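You operate a simulated robot arm through the tools that you are given. There is no shell and no other tool.

You run a simulated robot arm. Do the job below in one go: nothing can be reset, and whatever is moved stays where it is left.

TASK
Wax a patch of the table top and close the tin again.
Fine: the patch between pad and tin; yellow pad, put back. A coat counts when it lies all over at full strength: go over it till it gets no stronger.

Only the result counts: the job must be done as asked and must still hold three seconds after the hand-in. Knocking over, shifting, dropping, spilling or breaking anything else fails it.

THE ROBOT
A 7-joint arm with a two-finger gripper, fixed in place. Base frame: the origin is at the foot of the arm, x ahead of it, y to its left, z up; the work surface is at about z = 0.76. Units: m, rad, N and s.
With the tool pointing down near the work surface it reaches from about 0.34 to 0.72 m from the base axis. Its first joint turns from -1.152 to 1.152 rad. Payload 2.45 kg.
The tool frame sits at the grasp point between the pads (the TCP): z along the fingers, y along the line on which they close. The tips reach 0.026 m beyond it. Largest opening 0.096 m; the body of the gripper starts 0.069 m behind the TCP.
Orientation is that of the tool frame in the base frame, as [roll, pitch, yaw] about the fixed x, y, z axes, in that order (R = Rz(yaw) Ry(pitch) Rx(roll)). With the fingers straight down and closing along the base's y, the tool's x points along the base's -x, its y along +y and its z along -z.

THE INTERFACE
- The arm moves only by the tool move_arm. Its argument "deltas" is a list of rows, each a list of 7 numbers: the turn, a rotation vector about the tool's x, y, z in units of 180 degrees (1.0 is 180 degrees), then the shift along the tool's x, y, z in units of 200 mm (1.0 is 200 mm), then the gripper command, from -1 (fully open) to 1 (shut), values between in proportion. In form: [[ax, ay, az, x, y, z, hand], ...]. A call has 1 to 20 rows; each row is the pose to reach, as a shift and turn from the pose commanded when the call began, along the tool's axes at that moment. A call with a number of a shift or a turn outside -1 to 1 is refused whole. A row lasts 0.2 s, in which the tool goes at most 0.05 m and 0.15 rad; a call with a longer step from one row to the next is refused whole, and so is a gripper value outside its range. Where a pose cannot be reached the arm comes as near as it can. A force on the tool above 40 N (or 10 N above the force at the start of the call, whichever is more), or a blocked arm, ends the call early, and 0.2 s more pass. The fingers move at their own pace and stop on an object; they squeeze with about 29 N. The grip force told is the motor's: it shows also when the fingers shut on nothing. Time passes only in rows, and 0.2 s behind the last, so rows that repeat a pose let the fingers close. The reply holds the time, the measured pose of the TCP, the force on the tool along the base axes, the opening and the grip force, in the units named above and with some noise, with the torque about the TCP (base axes, N m) and any sound that the robot's microphone picked up.
- Cameras (640 x 400 px; columns grow to the right, rows downward): "scene" is fixed at [0.1629, -0.3937, 1.4154]; the picture's right is [0.77, -0.63, 0.00], its down [-0.45, -0.56, -0.70] and it looks along [0.44, 0.54, -0.72] (base axes); focal length 320 px, centre (320, 200). "wrist" rides on the gripper at [0.082, 0.003, -0.098] in the tool frame; the picture's right is [-0.04, 1.00, 0.00], its down [-0.73, -0.03, -0.68] and it looks along [-0.68, -0.03, 0.73] (tool axes); focal length 256 px, centre (320, 200). There is no depth. A picture from a camera that has moved, and an enlarged one, comes with that camera's place and axes in the base frame and with its lens. The place of the scene camera against the robot may be out by one fixed shift of up to 0.018 m in any direction.
- get_image(camera): a new picture of that camera. It takes no simulated time.
- zoom(camera, box): a new picture of the part [left, top, right, bottom] of that camera's present view, enlarged. It takes no simulated time.
- job_done(): hands the job in; it is judged then, once.

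Places have to be worked out from the pictures, the camera data and where the tool is seen. Open the gripper and draw the arm clear of the work before you hand the job in, unless the task says otherwise.

The tools are called after "Request:" as a command line: name --pt "numbers of a row" for each row, then --argument value for the rest, lists and objects as JSON in quotes. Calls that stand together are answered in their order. move_arm: Moves the arm, as the interface text tells. Its arguments: {"type":"object","properties":{"deltas":{"type":"array","items":{"type":"array","items":{"type":"number"}}}},"required":["deltas"]} The other tools are called the same way: get_image (camera) takes a picture; zoom (camera, box) takes an enlarged picture of a part of a camera's view; job_done () hands the job in.

At the start:

```text
t: 0.0
eef_pos: [0.434, -0.0264, 1.0899]
tool_rot: [-3.141, -0.001, 3.141]
ft_force: [-0.4, 1.5, 0.1]
torque: [-0.01, 0.01, 0.01]
grip_width: 0.096
grasp_force: 0.1
```

scene: 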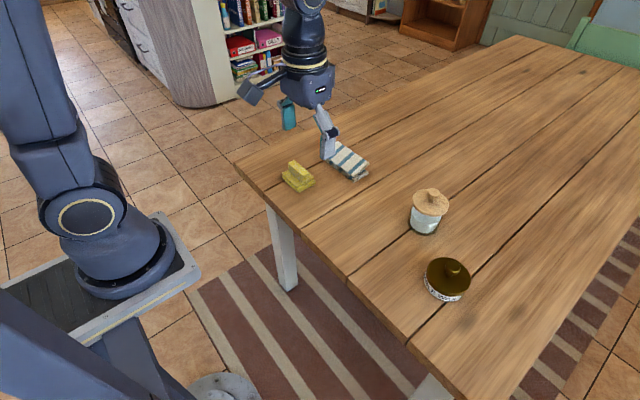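
wrist: 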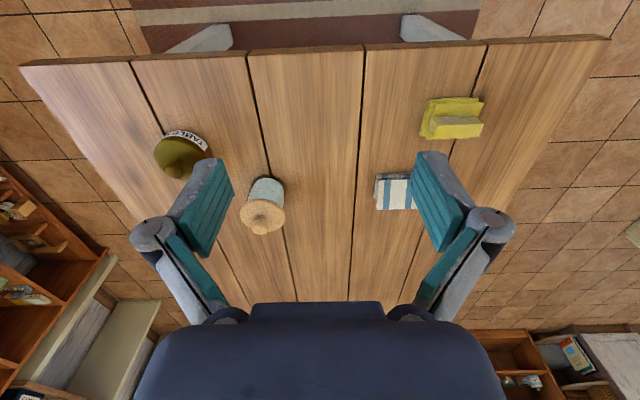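

The pictures show a yellow pad, a blue-and-white striped folded cloth, a jar with a wooden lid, and a dark tin with a label. I zoom in on each to learn what they are.

Request:
zoom --camera "scene" --box '[260, 130, 390, 211]'

Request:
zoom --camera "scene" --box '[370, 170, 530, 310]'

Request:
zoom --camera "wrist" --box '[130, 100, 310, 250]'

Request:
zoom --camera "wrist" --box '[350, 80, 510, 220]'

```text
4.92 times, centred on (325, 170) of scene
camera zoom: at [0.1629, -0.3937, 1.4154], right [0.77, -0.63, 0.0], down [-0.45, -0.56, -0.7], along [0.44, 0.54, -0.72], focal length 1574 px, centre (295, 345)
```

zoom: 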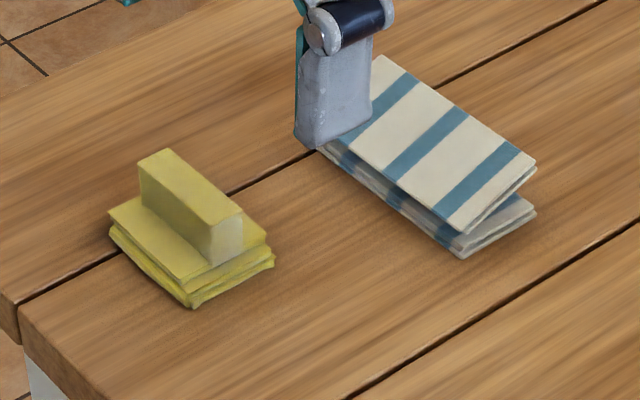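

```text
2.86 times, centred on (450, 240) of scene
camera zoom: at [0.1629, -0.3937, 1.4154], right [0.77, -0.63, 0.0], down [-0.45, -0.56, -0.7], along [0.44, 0.54, -0.72], focal length 914 px, centre (-51, 86)
```

zoom: 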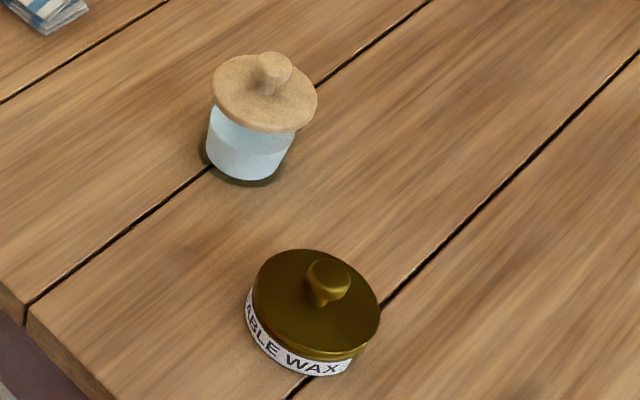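

```text
2.67 times, centred on (220, 175) of wrist
camera zoom: at [0.3551, -0.0247, 1.1881], right [0.04, 1.0, 0.0], down [0.73, -0.03, 0.68], along [0.68, -0.03, -0.73], focal length 683 px, centre (587, 267)
```

zoom: 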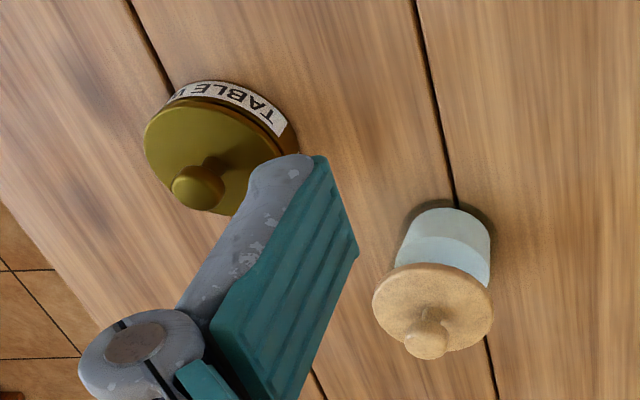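

```text
2.86 times, centred on (430, 150) of wrist
camera zoom: at [0.3551, -0.0247, 1.1881], right [0.04, 1.0, 0.0], down [0.73, -0.03, 0.68], along [0.68, -0.03, -0.73], focal length 731 px, centre (6, 343)
```

zoom: 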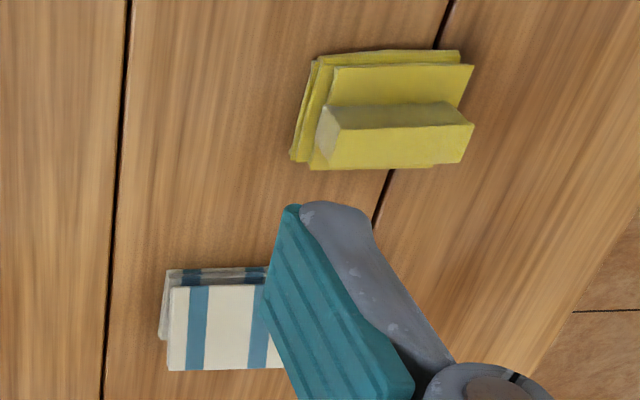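

I judge the yellow pad near (0.56, 0.195), the cloth near (0.73, 0.16), the jar near (0.71, -0.16) and the "TABLE WAX" tin near (0.61, -0.29). Next I look for a visible patch on the wood between the pad and the tin.

Request:
zoom --camera "scene" --box '[290, 170, 450, 300]'

Request:
zoom --camera "wrist" --box '[220, 40, 430, 180]'

```text
3.08 times, centred on (370, 235) of scene
camera zoom: at [0.1629, -0.3937, 1.4154], right [0.77, -0.63, 0.0], down [-0.45, -0.56, -0.7], along [0.44, 0.54, -0.72], focal length 984 px, centre (166, 92)
```

zoom: 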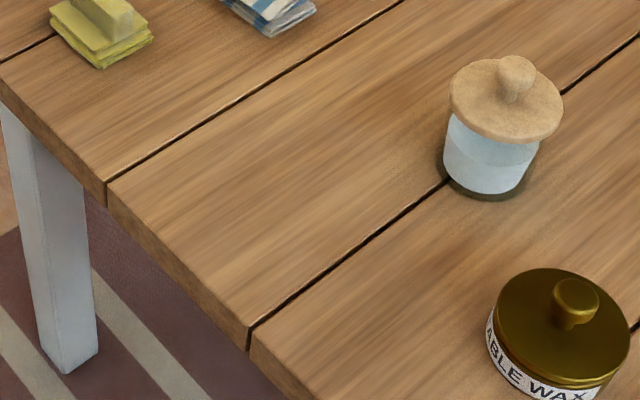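

```text
2.86 times, centred on (325, 110) of wrist
camera zoom: at [0.3551, -0.0247, 1.1881], right [0.04, 1.0, 0.0], down [0.73, -0.03, 0.68], along [0.68, -0.03, -0.73], focal length 731 px, centre (306, 457)
```

zoom: 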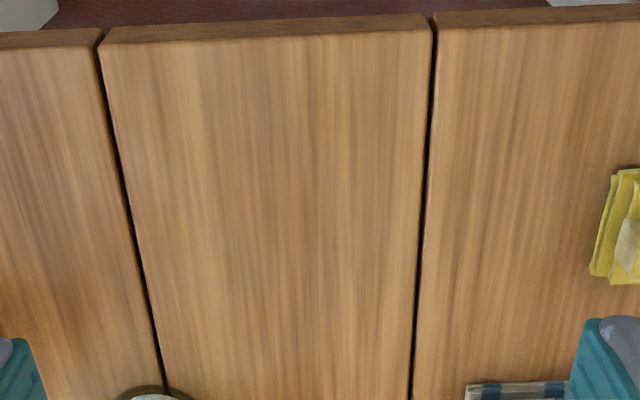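

No marked outline stands out on the planks yet. I lower the hand about 0.16 m over the near edge, where nothing stands, for a closer look at the wood between pad and tin.

Request:
move_arm --pt "0 0 0 0 0 0.2 -1" --pt "0 0 0 0 0 0.4 -1" --pt "0 0 0 0 0 0.6 -1" --pt "0 0 0 0 0 0.8 -1" --pt "0 0 0 0 0 0.8 -1"

Request:
get_image --camera "wrist"

Request:
get_image --camera "scene"

```text
t: 1.2
eef_pos: [0.4346, -0.0254, 0.9307]
tool_rot: [3.141, 0.0, -3.141]
ft_force: [0.3, 0.6, 0.0]
torque: [-0.01, -0.01, 0.04]
grip_width: 0.096
grasp_force: 0.0
```

```text
taken
camera wrist: at [0.3545, -0.0234, 1.0284], right [0.04, 1.0, 0.0], down [0.73, -0.03, 0.68], along [0.68, -0.03, -0.73], focal length 256 px, centre (320, 200)
```

wrist: 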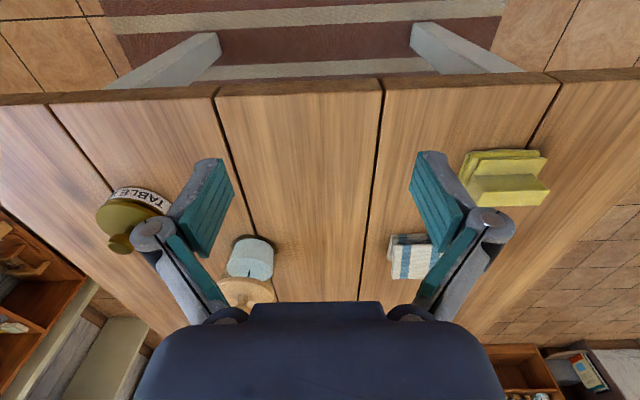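

```text
taken
```

scene: 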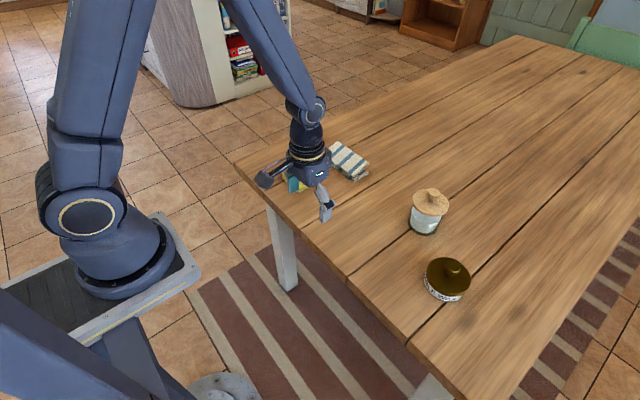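

The wood between them shows in the middle plank; I zoom into it between the fingers and also look at the tin's label.

Request:
zoom --camera "wrist" --box '[200, 80, 440, 230]'

Request:
zoom --camera "wrist" --box '[80, 160, 200, 260]'

Request:
zoom --camera "wrist" --box '[370, 130, 570, 290]'

```text
2.67 times, centred on (320, 155) of wrist
camera zoom: at [0.3545, -0.0234, 1.0284], right [0.04, 1.0, 0.0], down [0.73, -0.03, 0.68], along [0.68, -0.03, -0.73], focal length 683 px, centre (320, 320)
```

zoom: 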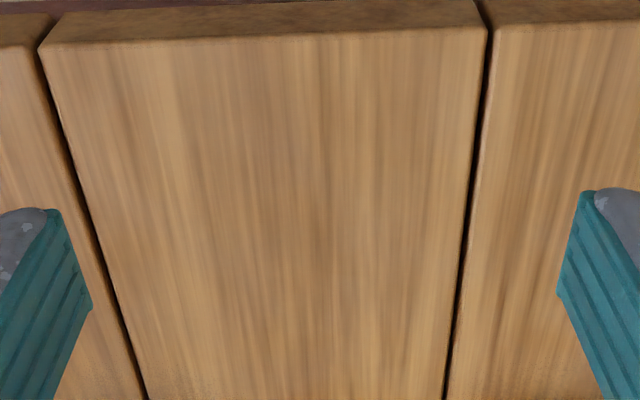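

```text
4.00 times, centred on (140, 210) of wrist
camera zoom: at [0.3545, -0.0234, 1.0284], right [0.04, 1.0, 0.0], down [0.73, -0.03, 0.68], along [0.68, -0.03, -0.73], focal length 1024 px, centre (1040, 160)
```

zoom: 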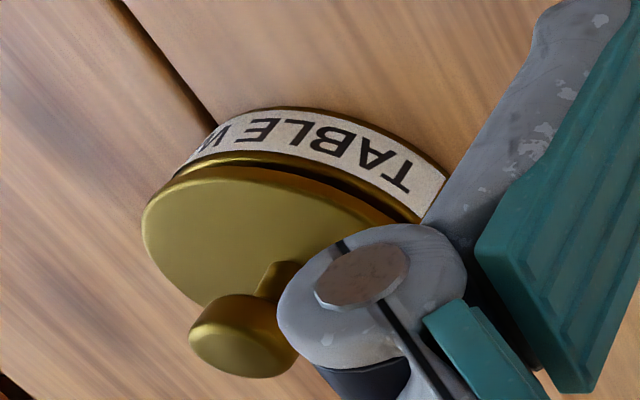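

```text
2.50 times, centred on (470, 210) of wrist
camera zoom: at [0.3545, -0.0234, 1.0284], right [0.04, 1.0, 0.0], down [0.73, -0.03, 0.68], along [0.68, -0.03, -0.73], focal length 640 px, centre (-55, 175)
```

zoom: 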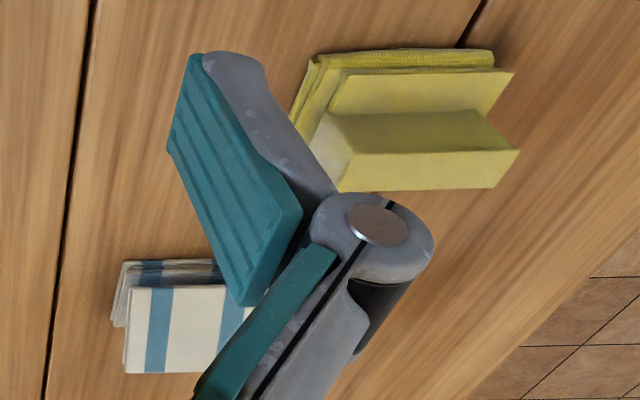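

The striped cloth and pad are clear, but no patch outline shows yet. I zoom with the scene camera on the middle plank for tone differences.

Request:
zoom --camera "scene" --box '[320, 185, 430, 255]'

Request:
zoom --camera "scene" --box '[340, 230, 470, 330]'

Request:
zoom --camera "scene" --box '[230, 30, 640, 290]'

```text
5.71 times, centred on (375, 220) of scene
camera zoom: at [0.1629, -0.3937, 1.4154], right [0.77, -0.63, 0.0], down [-0.45, -0.56, -0.7], along [0.44, 0.54, -0.72], focal length 1828 px, centre (6, 86)
```

zoom: 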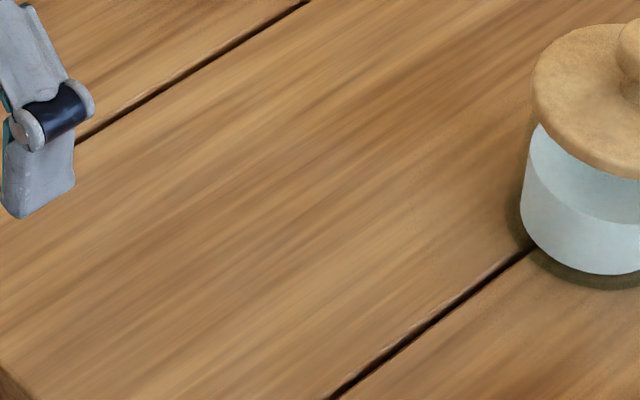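

```text
4.00 times, centred on (405, 280) of scene
camera zoom: at [0.1629, -0.3937, 1.4154], right [0.77, -0.63, 0.0], down [-0.45, -0.56, -0.7], along [0.44, 0.54, -0.72], focal length 1279 px, centre (-20, -120)
```

zoom: 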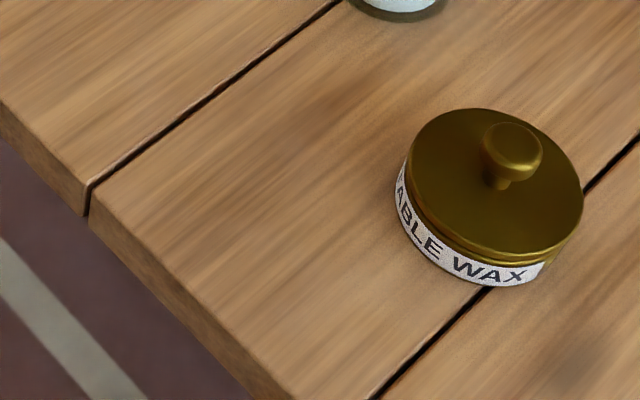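

```text
1.54 times, centred on (435, 160) of scene
camera zoom: at [0.1629, -0.3937, 1.4154], right [0.77, -0.63, 0.0], down [-0.45, -0.56, -0.7], along [0.44, 0.54, -0.72], focal length 492 px, centre (143, 262)
```

zoom: 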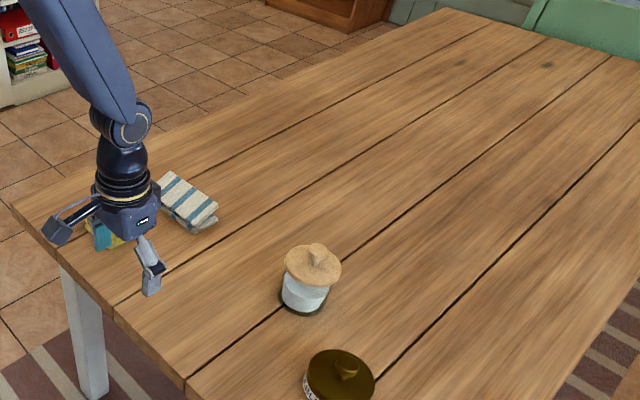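

Still no outline. I take tighter zooms of the middle plank and of the wood near the tin from the wrist camera.

Request:
zoom --camera "wrist" --box '[210, 85, 310, 150]'

Request:
zoom --camera "wrist" --box '[300, 85, 400, 150]'

Request:
zoom --camera "wrist" --box '[240, 140, 400, 300]'

Request:
zoom --camera "wrist" --box '[0, 80, 230, 220]'

```text
6.15 times, centred on (260, 118) of wrist
camera zoom: at [0.3545, -0.0234, 1.0284], right [0.04, 1.0, 0.0], down [0.73, -0.03, 0.68], along [0.68, -0.03, -0.73], focal length 1575 px, centre (689, 708)
```

zoom: 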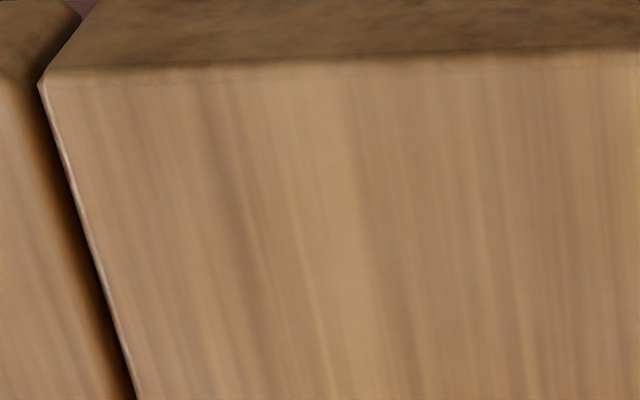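

```text
6.15 times, centred on (350, 118) of wrist
camera zoom: at [0.3545, -0.0234, 1.0284], right [0.04, 1.0, 0.0], down [0.73, -0.03, 0.68], along [0.68, -0.03, -0.73], focal length 1575 px, centre (135, 708)
```

zoom: 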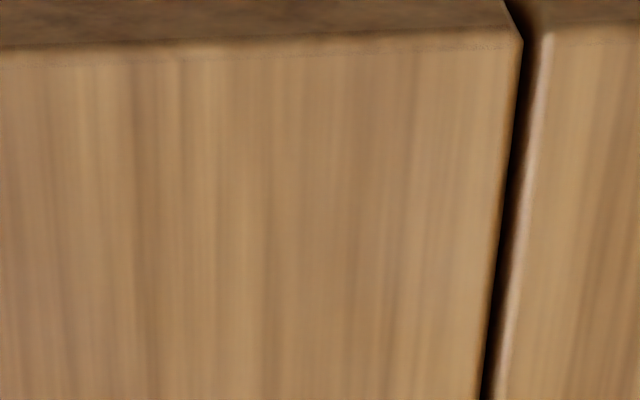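

```text
2.50 times, centred on (320, 220) of wrist
camera zoom: at [0.3545, -0.0234, 1.0284], right [0.04, 1.0, 0.0], down [0.73, -0.03, 0.68], along [0.68, -0.03, -0.73], focal length 640 px, centre (320, 150)
```

zoom: 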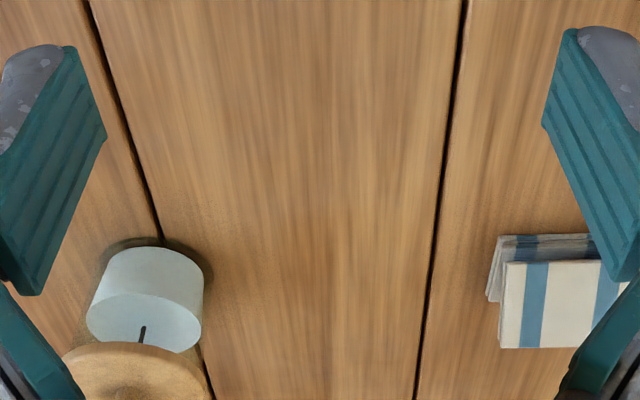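

```text
2.78 times, centred on (115, 150) of wrist
camera zoom: at [0.3545, -0.0234, 1.0284], right [0.04, 1.0, 0.0], down [0.73, -0.03, 0.68], along [0.68, -0.03, -0.73], focal length 712 px, centre (890, 339)
```

zoom: 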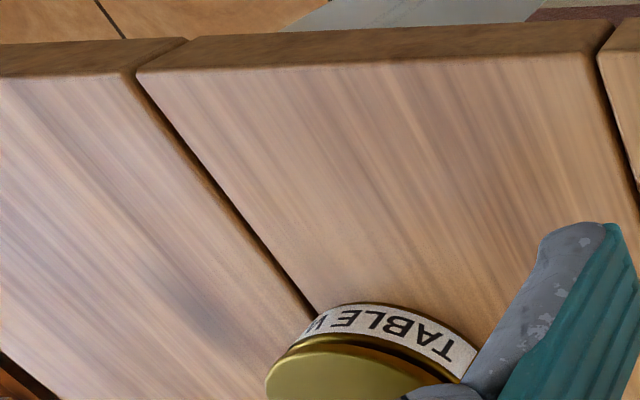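

No outline is visible, so the coat itself will have to show me the patch as I rub. I start with the tin: its knob triangulates to about (0.606, -0.287, ~0.83), so I move the hand toward it, staying above the jar's height.

Request:
move_arm --pt "0 0 0 -0.1 -0.16 -0.05 -1" --pt "0 0 0 -0.2 -0.33 -0.1 -1" --pt "0 0 0 -0.3 -0.5 -0.12 -1" --pt "0 0 0 -0.4 -0.66 -0.12 -1" --pt "0 0 0 -0.5 -0.82 -0.12 -1" --pt "0 0 0 -0.6 -0.95 -0.12 -1" --pt "0 0 0 -0.6 -0.95 -0.12 -1"

Request:
get_image --camera "wrist"

Request:
get_image --camera "scene"

```text
t: 2.8
eef_pos: [0.551, -0.2158, 0.9527]
tool_rot: [3.141, 0.0, -3.141]
ft_force: [-0.1, 0.8, 0.2]
torque: [0.02, 0.01, -0.01]
grip_width: 0.0959
grasp_force: 0.0
```

```text
taken
camera wrist: at [0.4718, -0.2135, 1.0514], right [0.04, 1.0, 0.0], down [0.73, -0.03, 0.68], along [0.68, -0.03, -0.73], focal length 256 px, centre (320, 200)
```

wrist: 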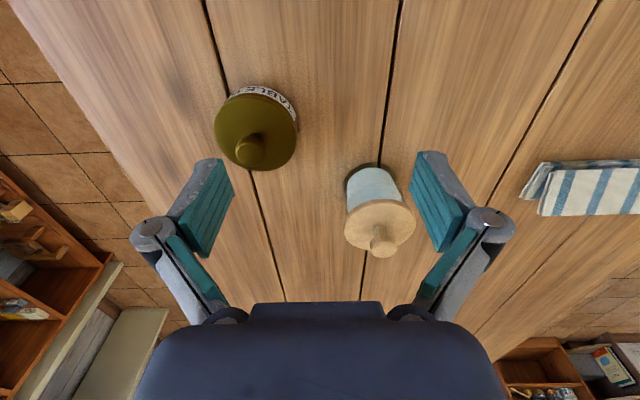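

```text
taken
```

scene: 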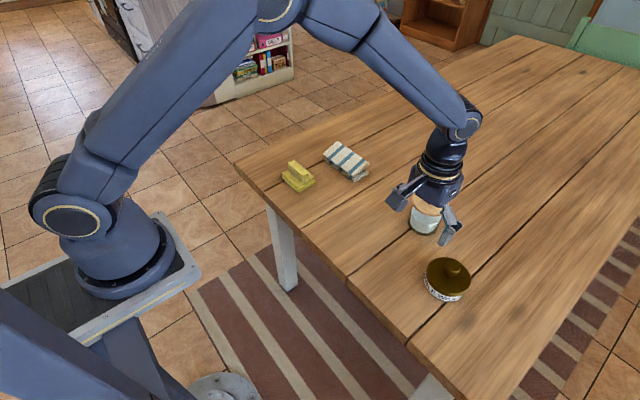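

The tin, jar and part of the wood are in clear view now. I zoom on the tin and on the wood between it and the pad.

Request:
zoom --camera "wrist" --box '[190, 60, 330, 190]'

Request:
zoom --camera "wrist" --box '[220, 0, 620, 200]'

Request:
zoom --camera "wrist" --box '[320, 140, 440, 270]'

Request:
zoom --camera "scene" --box '[270, 170, 450, 300]'

```text
3.08 times, centred on (260, 125) of wrist
camera zoom: at [0.4718, -0.2135, 1.0514], right [0.04, 1.0, 0.0], down [0.73, -0.03, 0.68], along [0.68, -0.03, -0.73], focal length 788 px, centre (505, 431)
```

zoom: 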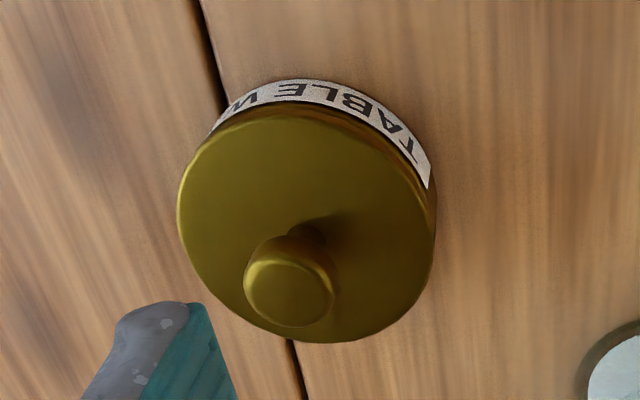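

```text
1.60 times, centred on (420, 100) of wrist
camera zoom: at [0.4718, -0.2135, 1.0514], right [0.04, 1.0, 0.0], down [0.73, -0.03, 0.68], along [0.68, -0.03, -0.73], focal length 410 px, centre (160, 360)
```

zoom: 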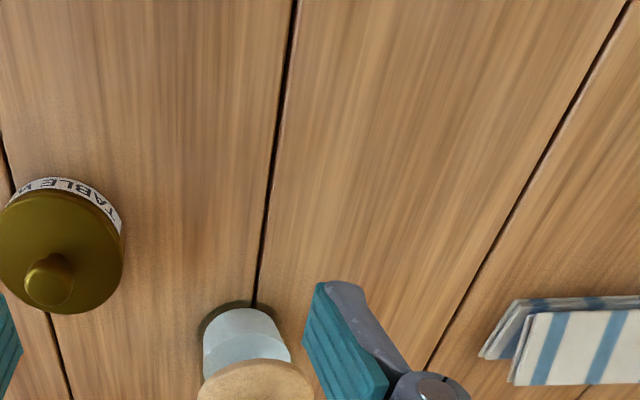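

```text
3.08 times, centred on (380, 205) of wrist
camera zoom: at [0.4718, -0.2135, 1.0514], right [0.04, 1.0, 0.0], down [0.73, -0.03, 0.68], along [0.68, -0.03, -0.73], focal length 788 px, centre (135, 185)
```

zoom: 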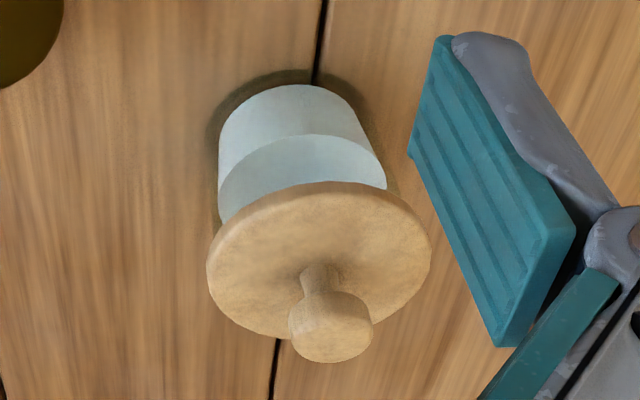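

```text
3.08 times, centred on (360, 235) of scene
camera zoom: at [0.1628, -0.3937, 1.4154], right [0.77, -0.63, 0.0], down [-0.45, -0.56, -0.7], along [0.44, 0.54, -0.72], focal length 984 px, centre (197, 92)
```

zoom: 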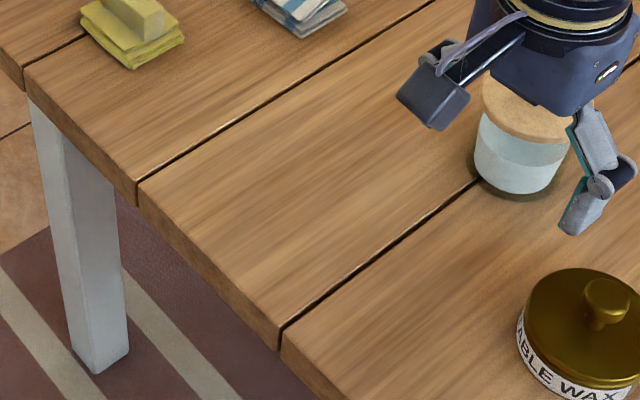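

The tin's lid centre works out to about (0.607, -0.290), knob head about 0.03 m wide with its top near z = 0.833 and the lid's top near 0.795. I move the open hand over the knob at a height that keeps the tips above it.

Request:
move_arm --pt "0 0 0 -0.1 -0.13 0 -1" --pt "0 0 0 -0.2 -0.26 0 -1" --pt "0 0 0 -0.28 -0.371 0.1 -1" --pt "0 0 0 -0.28 -0.371 0.2 -1" --pt "0 0 0 -0.28 -0.371 0.3 -1" --pt "0 0 0 -0.28 -0.371 0.3 -1"

Request:
get_image --camera "wrist"

Request:
zoom --camera "scene" --box '[370, 170, 530, 310]'

```text
t: 4.2
eef_pos: [0.6106, -0.291, 0.8929]
tool_rot: [3.141, 0.001, -3.142]
ft_force: [0.3, -1.1, 0.1]
torque: [-0.01, 0.0, 0.01]
grip_width: 0.0958
grasp_force: 0.1
```

```text
taken
camera wrist: at [0.5319, -0.2889, 0.9911], right [0.04, 1.0, 0.0], down [0.73, -0.03, 0.68], along [0.68, -0.03, -0.73], focal length 256 px, centre (320, 200)
```

wrist: 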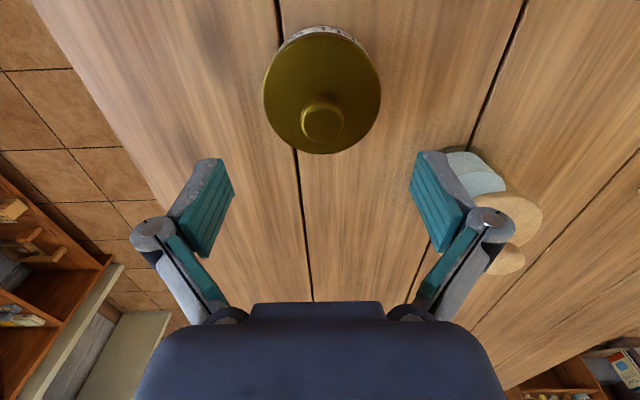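

```text
2.86 times, centred on (450, 240) of scene
camera zoom: at [0.1629, -0.3937, 1.4154], right [0.77, -0.63, 0.0], down [-0.45, -0.56, -0.7], along [0.44, 0.54, -0.72], focal length 914 px, centre (-51, 86)
```

zoom: 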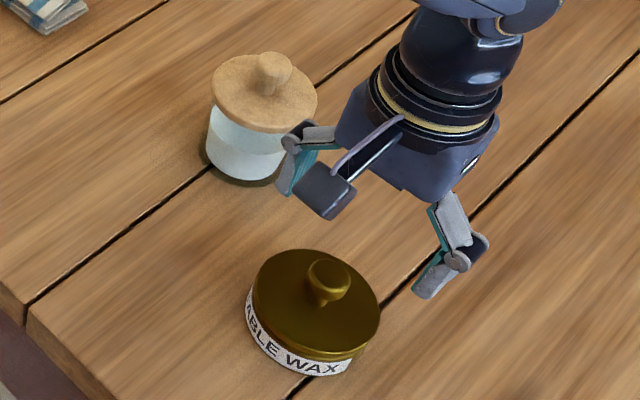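

The knob lies at about (0.608, -0.291), right under the hand. I descend with the fingers open to z ≈ 0.836 and check.

Request:
move_arm --pt "0 0 0 0.013 0 0.07 -1" --pt "0 0 0 0.013 0 0.14 -1" --pt "0 0 0 0.013 0 0.21 -1" --pt "0 0 0 0.013 0 0.285 -1" --pt "0 0 0 0.013 0 0.285 -1"

Request:
get_image --camera "wrist"

Request:
zoom --camera "scene" --box '[390, 200, 510, 310]'

```text
t: 5.4
eef_pos: [0.6099, -0.2916, 0.8374]
tool_rot: [-3.14, 0.001, -3.141]
ft_force: [-0.1, 0.1, -0.8]
torque: [0.02, -0.04, 0.02]
grip_width: 0.096
grasp_force: 0.0
```

```text
taken
camera wrist: at [0.53, -0.2894, 0.9355], right [0.04, 1.0, 0.0], down [0.73, -0.03, 0.68], along [0.68, -0.03, -0.73], focal length 256 px, centre (320, 200)
```

wrist: 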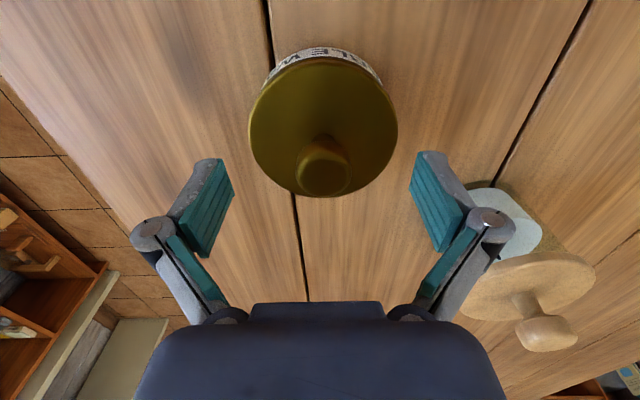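

```text
3.64 times, centred on (450, 255) of scene
camera zoom: at [0.1629, -0.3937, 1.4154], right [0.77, -0.63, 0.0], down [-0.45, -0.56, -0.7], along [0.44, 0.54, -0.72], focal length 1163 px, centre (-153, 0)
```

zoom: 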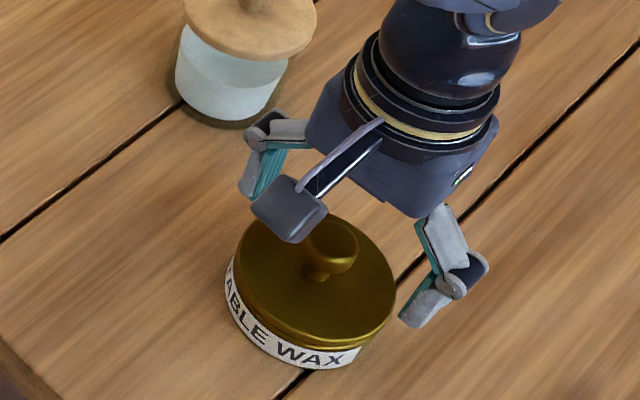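

The knob sits between the open fingers. I zoom for the exact height of the knob against the fingertips before closing.

Request:
zoom --camera "wrist" --box '[220, 40, 420, 240]'

Request:
zoom --camera "scene" --box '[420, 240, 490, 310]'

```text
2.00 times, centred on (320, 140) of wrist
camera zoom: at [0.53, -0.2894, 0.9355], right [0.04, 1.0, 0.0], down [0.73, -0.03, 0.68], along [0.68, -0.03, -0.73], focal length 512 px, centre (320, 320)
```

zoom: 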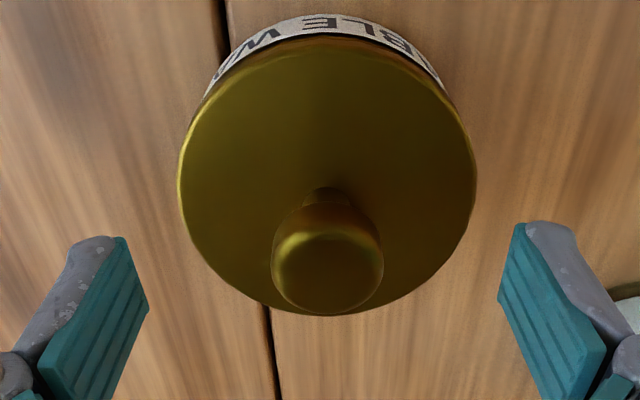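

```text
5.71 times, centred on (455, 275) of scene
camera zoom: at [0.1629, -0.3937, 1.4154], right [0.77, -0.63, 0.0], down [-0.45, -0.56, -0.7], along [0.44, 0.54, -0.72], focal length 1828 px, centre (-451, -229)
```

zoom: 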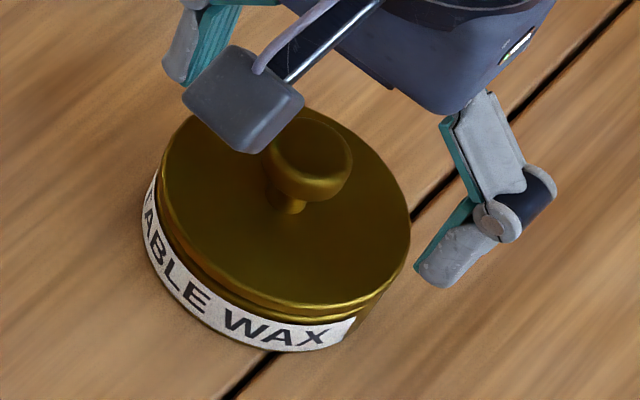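

The fingers straddle the knob, which is about 2 mm nearer the base than the hand. I go down 9 mm more and close on the knob.

Request:
move_arm --pt "0 0 0 0.01 0.002 0.02 -1" --pt "0 0 0 0.01 0.002 0.045 -1" --pt "0 0 0 0.01 0.002 0.045 0" --pt "0 0 0 0.01 0.002 0.045 0.5" --pt "0 0 0 0.01 0.002 0.045 1" --pt "0 0 0 0.01 0.002 0.045 1" --pt "0 0 0 0.01 0.002 0.045 1" --pt "0 0 0 0.01 0.002 0.045 1" --pt "0 0 0 0.01 0.002 0.045 1"

Request:
zoom --camera "wrist" --box '[220, 40, 420, 240]'

```text
t: 7.4
eef_pos: [0.6075, -0.2923, 0.8271]
tool_rot: [-3.141, 0.0, 3.141]
ft_force: [-0.2, 0.4, 0.3]
torque: [0.01, -0.02, 0.01]
grip_width: 0.0249
grasp_force: 28.7
```

```text
2.00 times, centred on (320, 140) of wrist
camera zoom: at [0.5268, -0.2889, 0.9257], right [0.04, 1.0, 0.0], down [0.73, -0.03, 0.68], along [0.68, -0.03, -0.73], focal length 512 px, centre (320, 320)
```

zoom: 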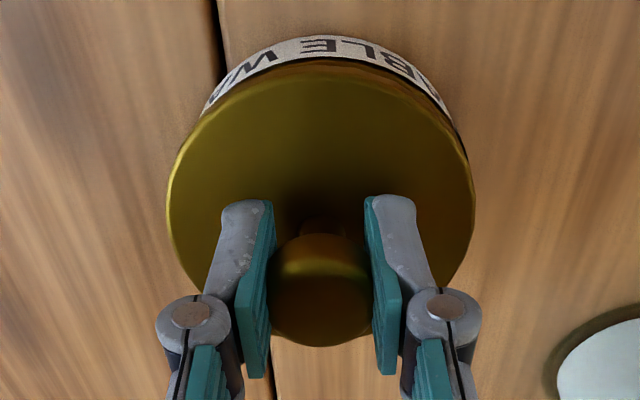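

The knob is held at 0.025 m width. I lift slowly straight up and read the force to see whether the lid comes freely.

Request:
move_arm --pt "0 0 0 0 0 -0.015 1" --pt "0 0 0 0 0 -0.03 1" --pt "0 0 0 0 0 -0.05 1"

Request:
zoom --camera "wrist" --box '[220, 40, 420, 240]'

Request:
zoom --camera "scene" --box '[410, 230, 490, 310]'

```text
t: 8.2
eef_pos: [0.6055, -0.2922, 0.8376]
tool_rot: [-3.142, -0.001, 3.141]
ft_force: [-0.2, 0.6, 0.4]
torque: [0.02, 0.03, 0.01]
grip_width: 0.0247
grasp_force: 29.0
```

```text
2.00 times, centred on (320, 140) of wrist
camera zoom: at [0.5261, -0.2888, 0.9355], right [0.04, 1.0, 0.0], down [0.73, -0.03, 0.68], along [0.68, -0.03, -0.73], focal length 512 px, centre (320, 320)
```

zoom: 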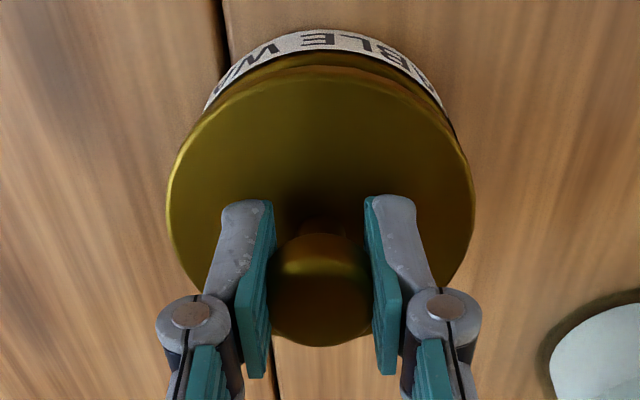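

```text
5.00 times, centred on (450, 270) of scene
camera zoom: at [0.1629, -0.3937, 1.4154], right [0.77, -0.63, 0.0], down [-0.45, -0.56, -0.7], along [0.44, 0.54, -0.72], focal length 1599 px, centre (-330, -150)
```

zoom: 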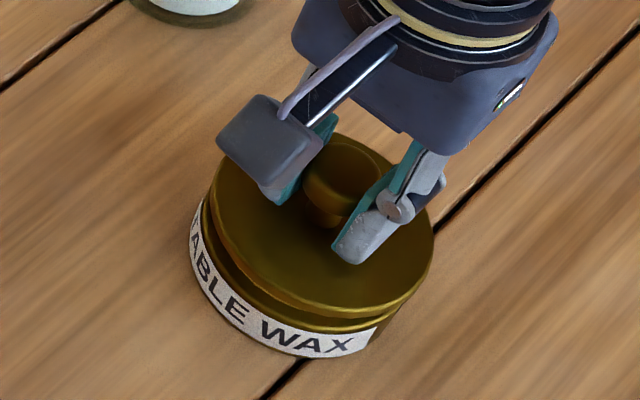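

The lid comes off freely with the tin staying put. I lift it well clear and look at it and at the open tin.

Request:
move_arm --pt "0 0 0 0 0 -0.05 1" --pt "0 0 0 0 0 -0.12 1" --pt "0 0 0 0 0 -0.2 1" --pt "0 0 0 0 0 -0.3 1" --pt "0 0 0 0 0 -0.35 1" --pt "0 0 0 0 0 -0.35 1"

Request:
get_image --camera "wrist"

Request:
zoom --camera "scene" --box '[390, 190, 520, 310]'

```text
t: 9.6
eef_pos: [0.6065, -0.293, 0.9099]
tool_rot: [3.141, 0.0, 3.141]
ft_force: [0.5, 0.4, -0.2]
torque: [-0.01, 0.0, -0.05]
grip_width: 0.0
grasp_force: 28.4
```

```text
taken
camera wrist: at [0.5263, -0.2893, 1.0063], right [0.04, 1.0, 0.0], down [0.73, -0.03, 0.68], along [0.68, -0.03, -0.73], focal length 256 px, centre (320, 200)
```

wrist: 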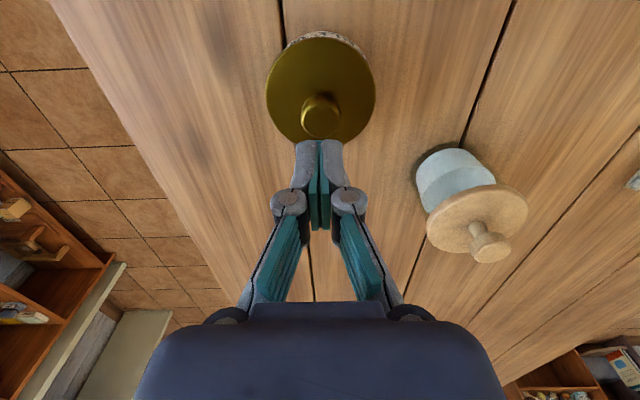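

```text
3.33 times, centred on (455, 250) of scene
camera zoom: at [0.1629, -0.3937, 1.4154], right [0.77, -0.63, 0.0], down [-0.45, -0.56, -0.7], along [0.44, 0.54, -0.72], focal length 1066 px, centre (-130, 33)
```

zoom: 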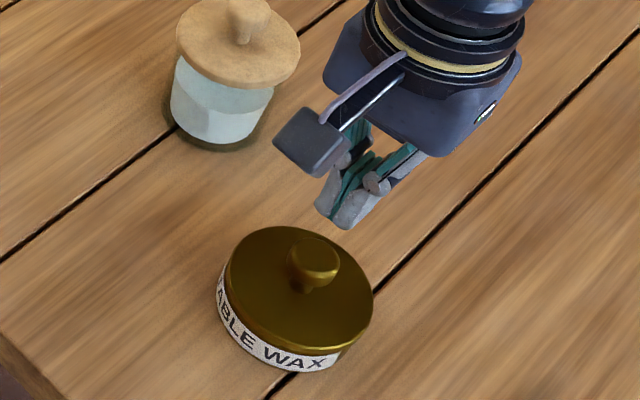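

The knob slipped out: the fingers read 0.0 width and the lid is back on the tin. I zoom to see whether it is seated level and whether the tin shifted.

Request:
zoom --camera "wrist" --box '[240, 15, 400, 165]'

Request:
zoom --camera "scene" --box '[410, 240, 490, 310]'

```text
2.67 times, centred on (320, 90) of wrist
camera zoom: at [0.5263, -0.2893, 1.0063], right [0.04, 1.0, 0.0], down [0.73, -0.03, 0.68], along [0.68, -0.03, -0.73], focal length 683 px, centre (320, 493)
```

zoom: 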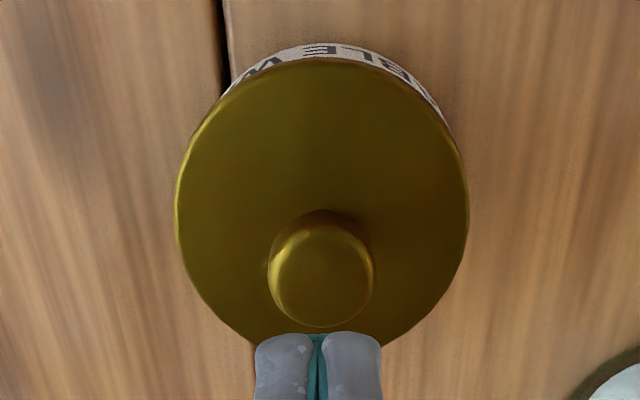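

```text
5.71 times, centred on (450, 275) of scene
camera zoom: at [0.1629, -0.3937, 1.4154], right [0.77, -0.63, 0.0], down [-0.45, -0.56, -0.7], along [0.44, 0.54, -0.72], focal length 1828 px, centre (-423, -229)
```

zoom: 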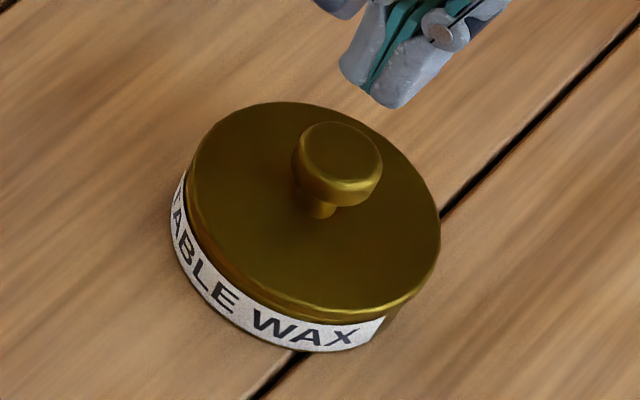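

The lid looks seated level as before and the tin has not moved. I open, go back down a little lower than last time so the pads take the knob's widest part, and close again.

Request:
move_arm --pt "0 0 0 0 0 0 -1" --pt "0 0 0 0 0 0 -1" --pt "0 0 0 0 0 0 -1" --pt "0 0 0 0 0 0 -1" --pt "0 0 0 0 0 0 -1" --pt "0 0 0 0 0 0.1 -1" --pt "0 0 0 0 0 0.2 -1" --pt "0 0 0 0 0 0.3 -1" --pt "0 0 0 0 0 0.36 -1" --pt "0 0 0 0 0 0.39 -1" --pt "0 0 0 0 0 0.41 -1" --pt "0 0 0 0 0 0.41 -1"

Request:
zoom --camera "wrist" --box '[220, 40, 420, 240]'

Request:
zoom --camera "scene" --box '[410, 230, 490, 310]'

```text
t: 12.2
eef_pos: [0.6048, -0.2905, 0.8265]
tool_rot: [3.14, -0.001, 3.14]
ft_force: [-0.4, -1.1, 0.5]
torque: [-0.02, -0.01, 0.0]
grip_width: 0.0961
grasp_force: 0.0
```

```text
2.00 times, centred on (320, 140) of wrist
camera zoom: at [0.5269, -0.2891, 0.9233], right [0.04, 1.0, 0.0], down [0.73, -0.03, 0.68], along [0.68, -0.03, -0.73], focal length 512 px, centre (320, 320)
```

zoom: 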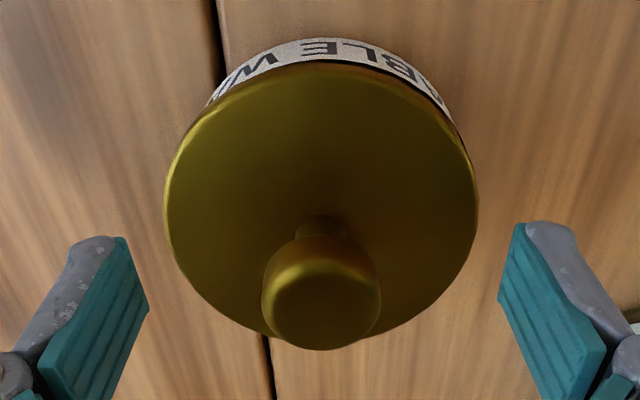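

```text
5.00 times, centred on (450, 270) of scene
camera zoom: at [0.1629, -0.3937, 1.4154], right [0.77, -0.63, 0.0], down [-0.45, -0.56, -0.7], along [0.44, 0.54, -0.72], focal length 1599 px, centre (-330, -150)
```

zoom: 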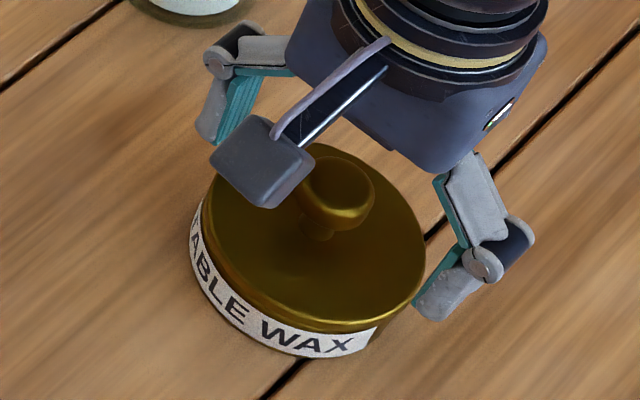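

The knob is centred between the fingers at the pads' mid-height. I close again and lift very slowly by 1.2 cm to watch how it holds.

Request:
move_arm --pt "0 0 0 0 0 0 0" --pt "0 0 0 0 0 0 1" --pt "0 0 0 0 0 0 1" --pt "0 0 0 0 0 0 1" --pt "0 0 0 0 0 0 1" --pt "0 0 0 0 0 0 1" --pt "0 0 0 0 0 0 1" --pt "0 0 0 0 0 0 1"

Request:
move_arm --pt "0 0 0 0 0 -0.01 1" --pt "0 0 0 0 0 -0.02 1" --pt "0 0 0 0 0 -0.03 1" --pt "0 0 0 0 0 -0.04 1" --pt "0 0 0 0 0 -0.05 1" --pt "0 0 0 0 0 -0.06 1"

Request:
zoom --camera "wrist" --box '[220, 40, 420, 240]'

Request:
zoom --camera "scene" --box '[410, 230, 490, 310]'

```text
t: 14.0
eef_pos: [0.6064, -0.2917, 0.8263]
tool_rot: [-3.141, 0.001, 3.142]
ft_force: [0.1, -0.4, 0.3]
torque: [0.01, 0.0, -0.02]
grip_width: 0.0246
grasp_force: 28.7
```

```text
t: 15.4
eef_pos: [0.6073, -0.291, 0.8384]
tool_rot: [-3.14, 0.0, 3.141]
ft_force: [0.0, -0.3, -0.2]
torque: [-0.04, 0.0, 0.0]
grip_width: 0.025
grasp_force: 29.2
```

```text
2.00 times, centred on (320, 140) of wrist
camera zoom: at [0.5275, -0.2883, 0.936], right [0.04, 1.0, 0.0], down [0.73, -0.03, 0.68], along [0.68, -0.03, -0.73], focal length 512 px, centre (320, 320)
```

zoom: 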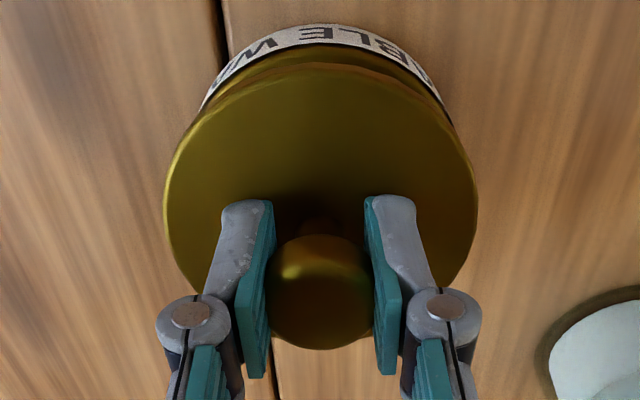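

```text
5.00 times, centred on (450, 270) of scene
camera zoom: at [0.1629, -0.3937, 1.4154], right [0.77, -0.63, 0.0], down [-0.45, -0.56, -0.7], along [0.44, 0.54, -0.72], focal length 1599 px, centre (-330, -150)
```

zoom: 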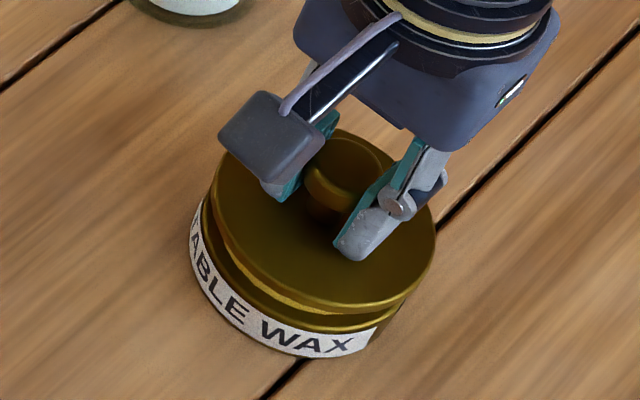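

It holds so far, with the lid about 1 cm up and the tin still. I go on lifting at the same slow pace and check again.

Request:
move_arm --pt "0 0 0 0 0 -0.01 1" --pt "0 0 0 0 0 -0.02 1" --pt "0 0 0 0 0 -0.03 1" --pt "0 0 0 0 0 -0.04 1" --pt "0 0 0 0 0 -0.05 1" --pt "0 0 0 0 0 -0.06 1"

Request:
zoom --camera "wrist" --box '[220, 40, 420, 240]'

Request:
zoom --camera "scene" --box '[410, 230, 490, 310]'

```text
t: 16.8
eef_pos: [0.6064, -0.2911, 0.849]
tool_rot: [-3.142, 0.0, -3.141]
ft_force: [-0.1, -0.3, -1.1]
torque: [0.0, 0.0, 0.01]
grip_width: 0.0247
grasp_force: 28.8
```

```text
2.00 times, centred on (320, 140) of wrist
camera zoom: at [0.5264, -0.2893, 0.9473], right [0.04, 1.0, 0.0], down [0.73, -0.03, 0.68], along [0.68, -0.03, -0.73], focal length 512 px, centre (320, 320)
```

zoom: 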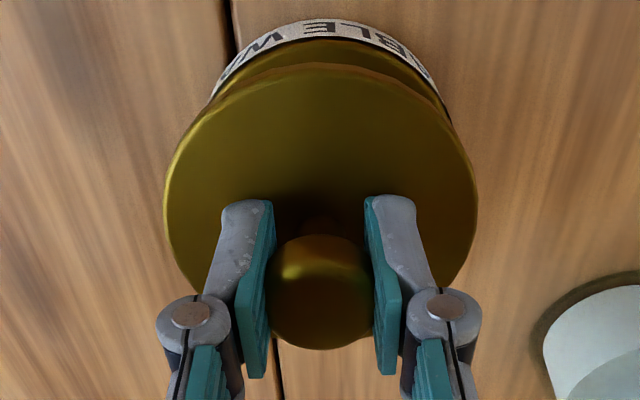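

```text
5.00 times, centred on (450, 270) of scene
camera zoom: at [0.1629, -0.3937, 1.4154], right [0.77, -0.63, 0.0], down [-0.45, -0.56, -0.7], along [0.44, 0.54, -0.72], focal length 1599 px, centre (-330, -150)
```

zoom: 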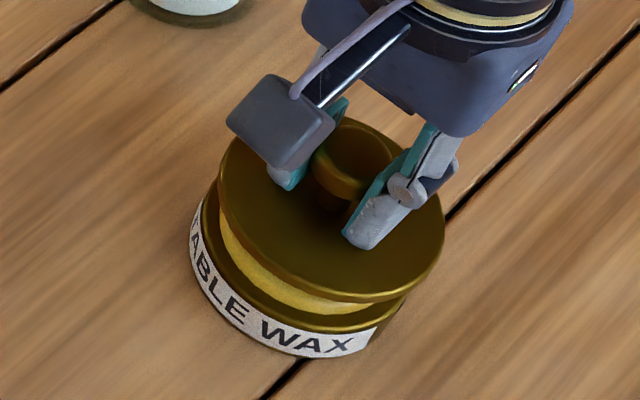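

The lid is now 2 cm up with yellow wax showing under it, grip steady. I keep raising it slowly to clear everything.

Request:
move_arm --pt "0 0 0 0 0 -0.012 1" --pt "0 0 0 0 0 -0.025 1" --pt "0 0 0 0 0 -0.04 1" --pt "0 0 0 0 0 -0.055 1" --pt "0 0 0 0 0 -0.07 1" --pt "0 0 0 0 0 -0.085 1" --pt "0 0 0 0 0 -0.1 1" --pt "0 0 0 0 0 -0.115 1"

Request:
zoom --camera "wrist" --box '[220, 40, 420, 240]'

Request:
zoom --camera "scene" --box '[390, 200, 510, 310]'

```text
t: 18.6
eef_pos: [0.6075, -0.2913, 0.8728]
tool_rot: [3.141, -0.001, -3.141]
ft_force: [0.0, -1.0, -0.4]
torque: [0.04, 0.0, 0.05]
grip_width: 0.0249
grasp_force: 29.1
```

```text
2.00 times, centred on (320, 140) of wrist
camera zoom: at [0.527, -0.289, 0.9719], right [0.04, 1.0, 0.0], down [0.73, -0.03, 0.68], along [0.68, -0.03, -0.73], focal length 512 px, centre (320, 320)
```

zoom: 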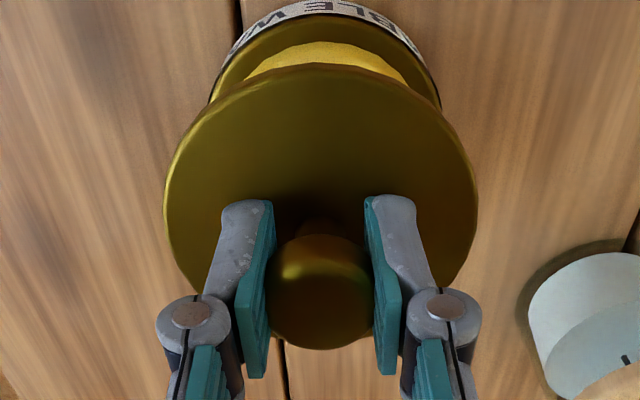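

```text
3.64 times, centred on (450, 255) of scene
camera zoom: at [0.1629, -0.3937, 1.4154], right [0.77, -0.63, 0.0], down [-0.45, -0.56, -0.7], along [0.44, 0.54, -0.72], focal length 1163 px, centre (-153, 0)
```

zoom: 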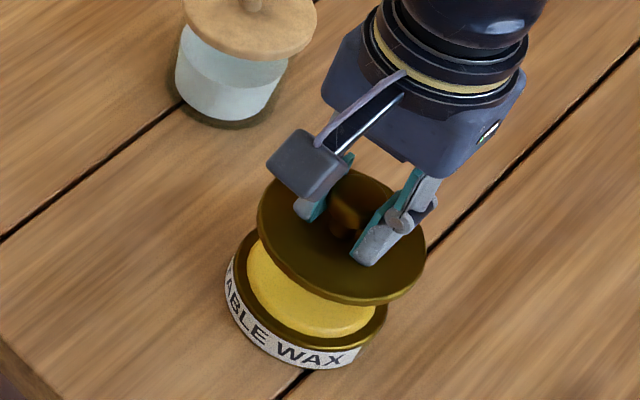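

The tin is open and the lid is held firmly. I carry the lid slowly to the free spot near (0.54, -0.42), to the right of the tin.

Request:
move_arm --pt "0 0 0 0.01 -0.02 0 1" --pt "0 0 0 0.03 -0.06 0 1" --pt "0 0 0 0.055 -0.11 0 1" --pt "0 0 0 0.08 -0.16 0 1" --pt "0 0 0 0.105 -0.21 0 1" --pt "0 0 0 0.13 -0.26 0 1" --pt "0 0 0 0.155 -0.31 0 1" --pt "0 0 0 0.18 -0.36 0 1" --pt "0 0 0 0.205 -0.41 0 1" --pt "0 0 0 0.23 -0.46 0 1" --pt "0 0 0 0.255 -0.51 0 1" --pt "0 0 0 0.28 -0.56 0 1" --pt "0 0 0 0.305 -0.6 0 1" --pt "0 0 0 0.32 -0.63 0 1" --pt "0 0 0 0.33 -0.64 0 1" --pt "0 0 0 0.33 -0.64 0 1"

Request:
get_image --camera "wrist"

Request:
get_image --camera "scene"

```text
t: 22.0
eef_pos: [0.5399, -0.4171, 0.8741]
tool_rot: [-3.141, 0.001, -3.14]
ft_force: [0.3, -0.3, -0.3]
torque: [0.01, -0.03, 0.0]
grip_width: 0.0245
grasp_force: 29.0
```

```text
taken
camera wrist: at [0.4603, -0.4152, 0.9714], right [0.04, 1.0, 0.0], down [0.73, -0.03, 0.68], along [0.68, -0.03, -0.73], focal length 256 px, centre (320, 200)
```

wrist: 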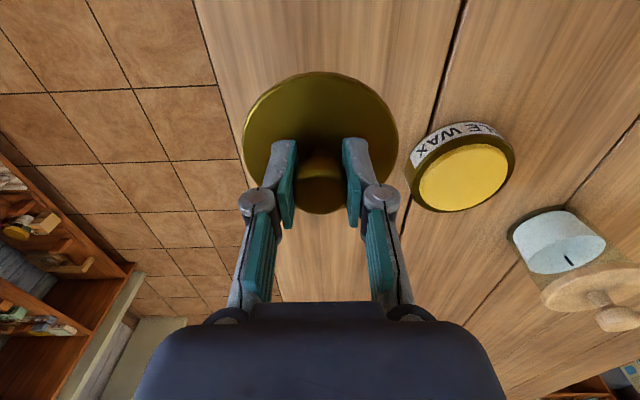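

```text
taken
```

scene: 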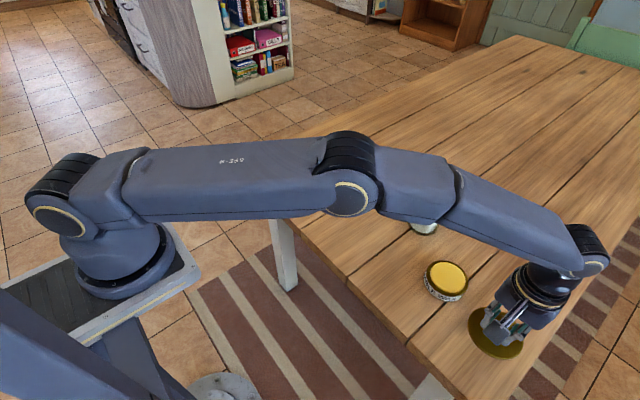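

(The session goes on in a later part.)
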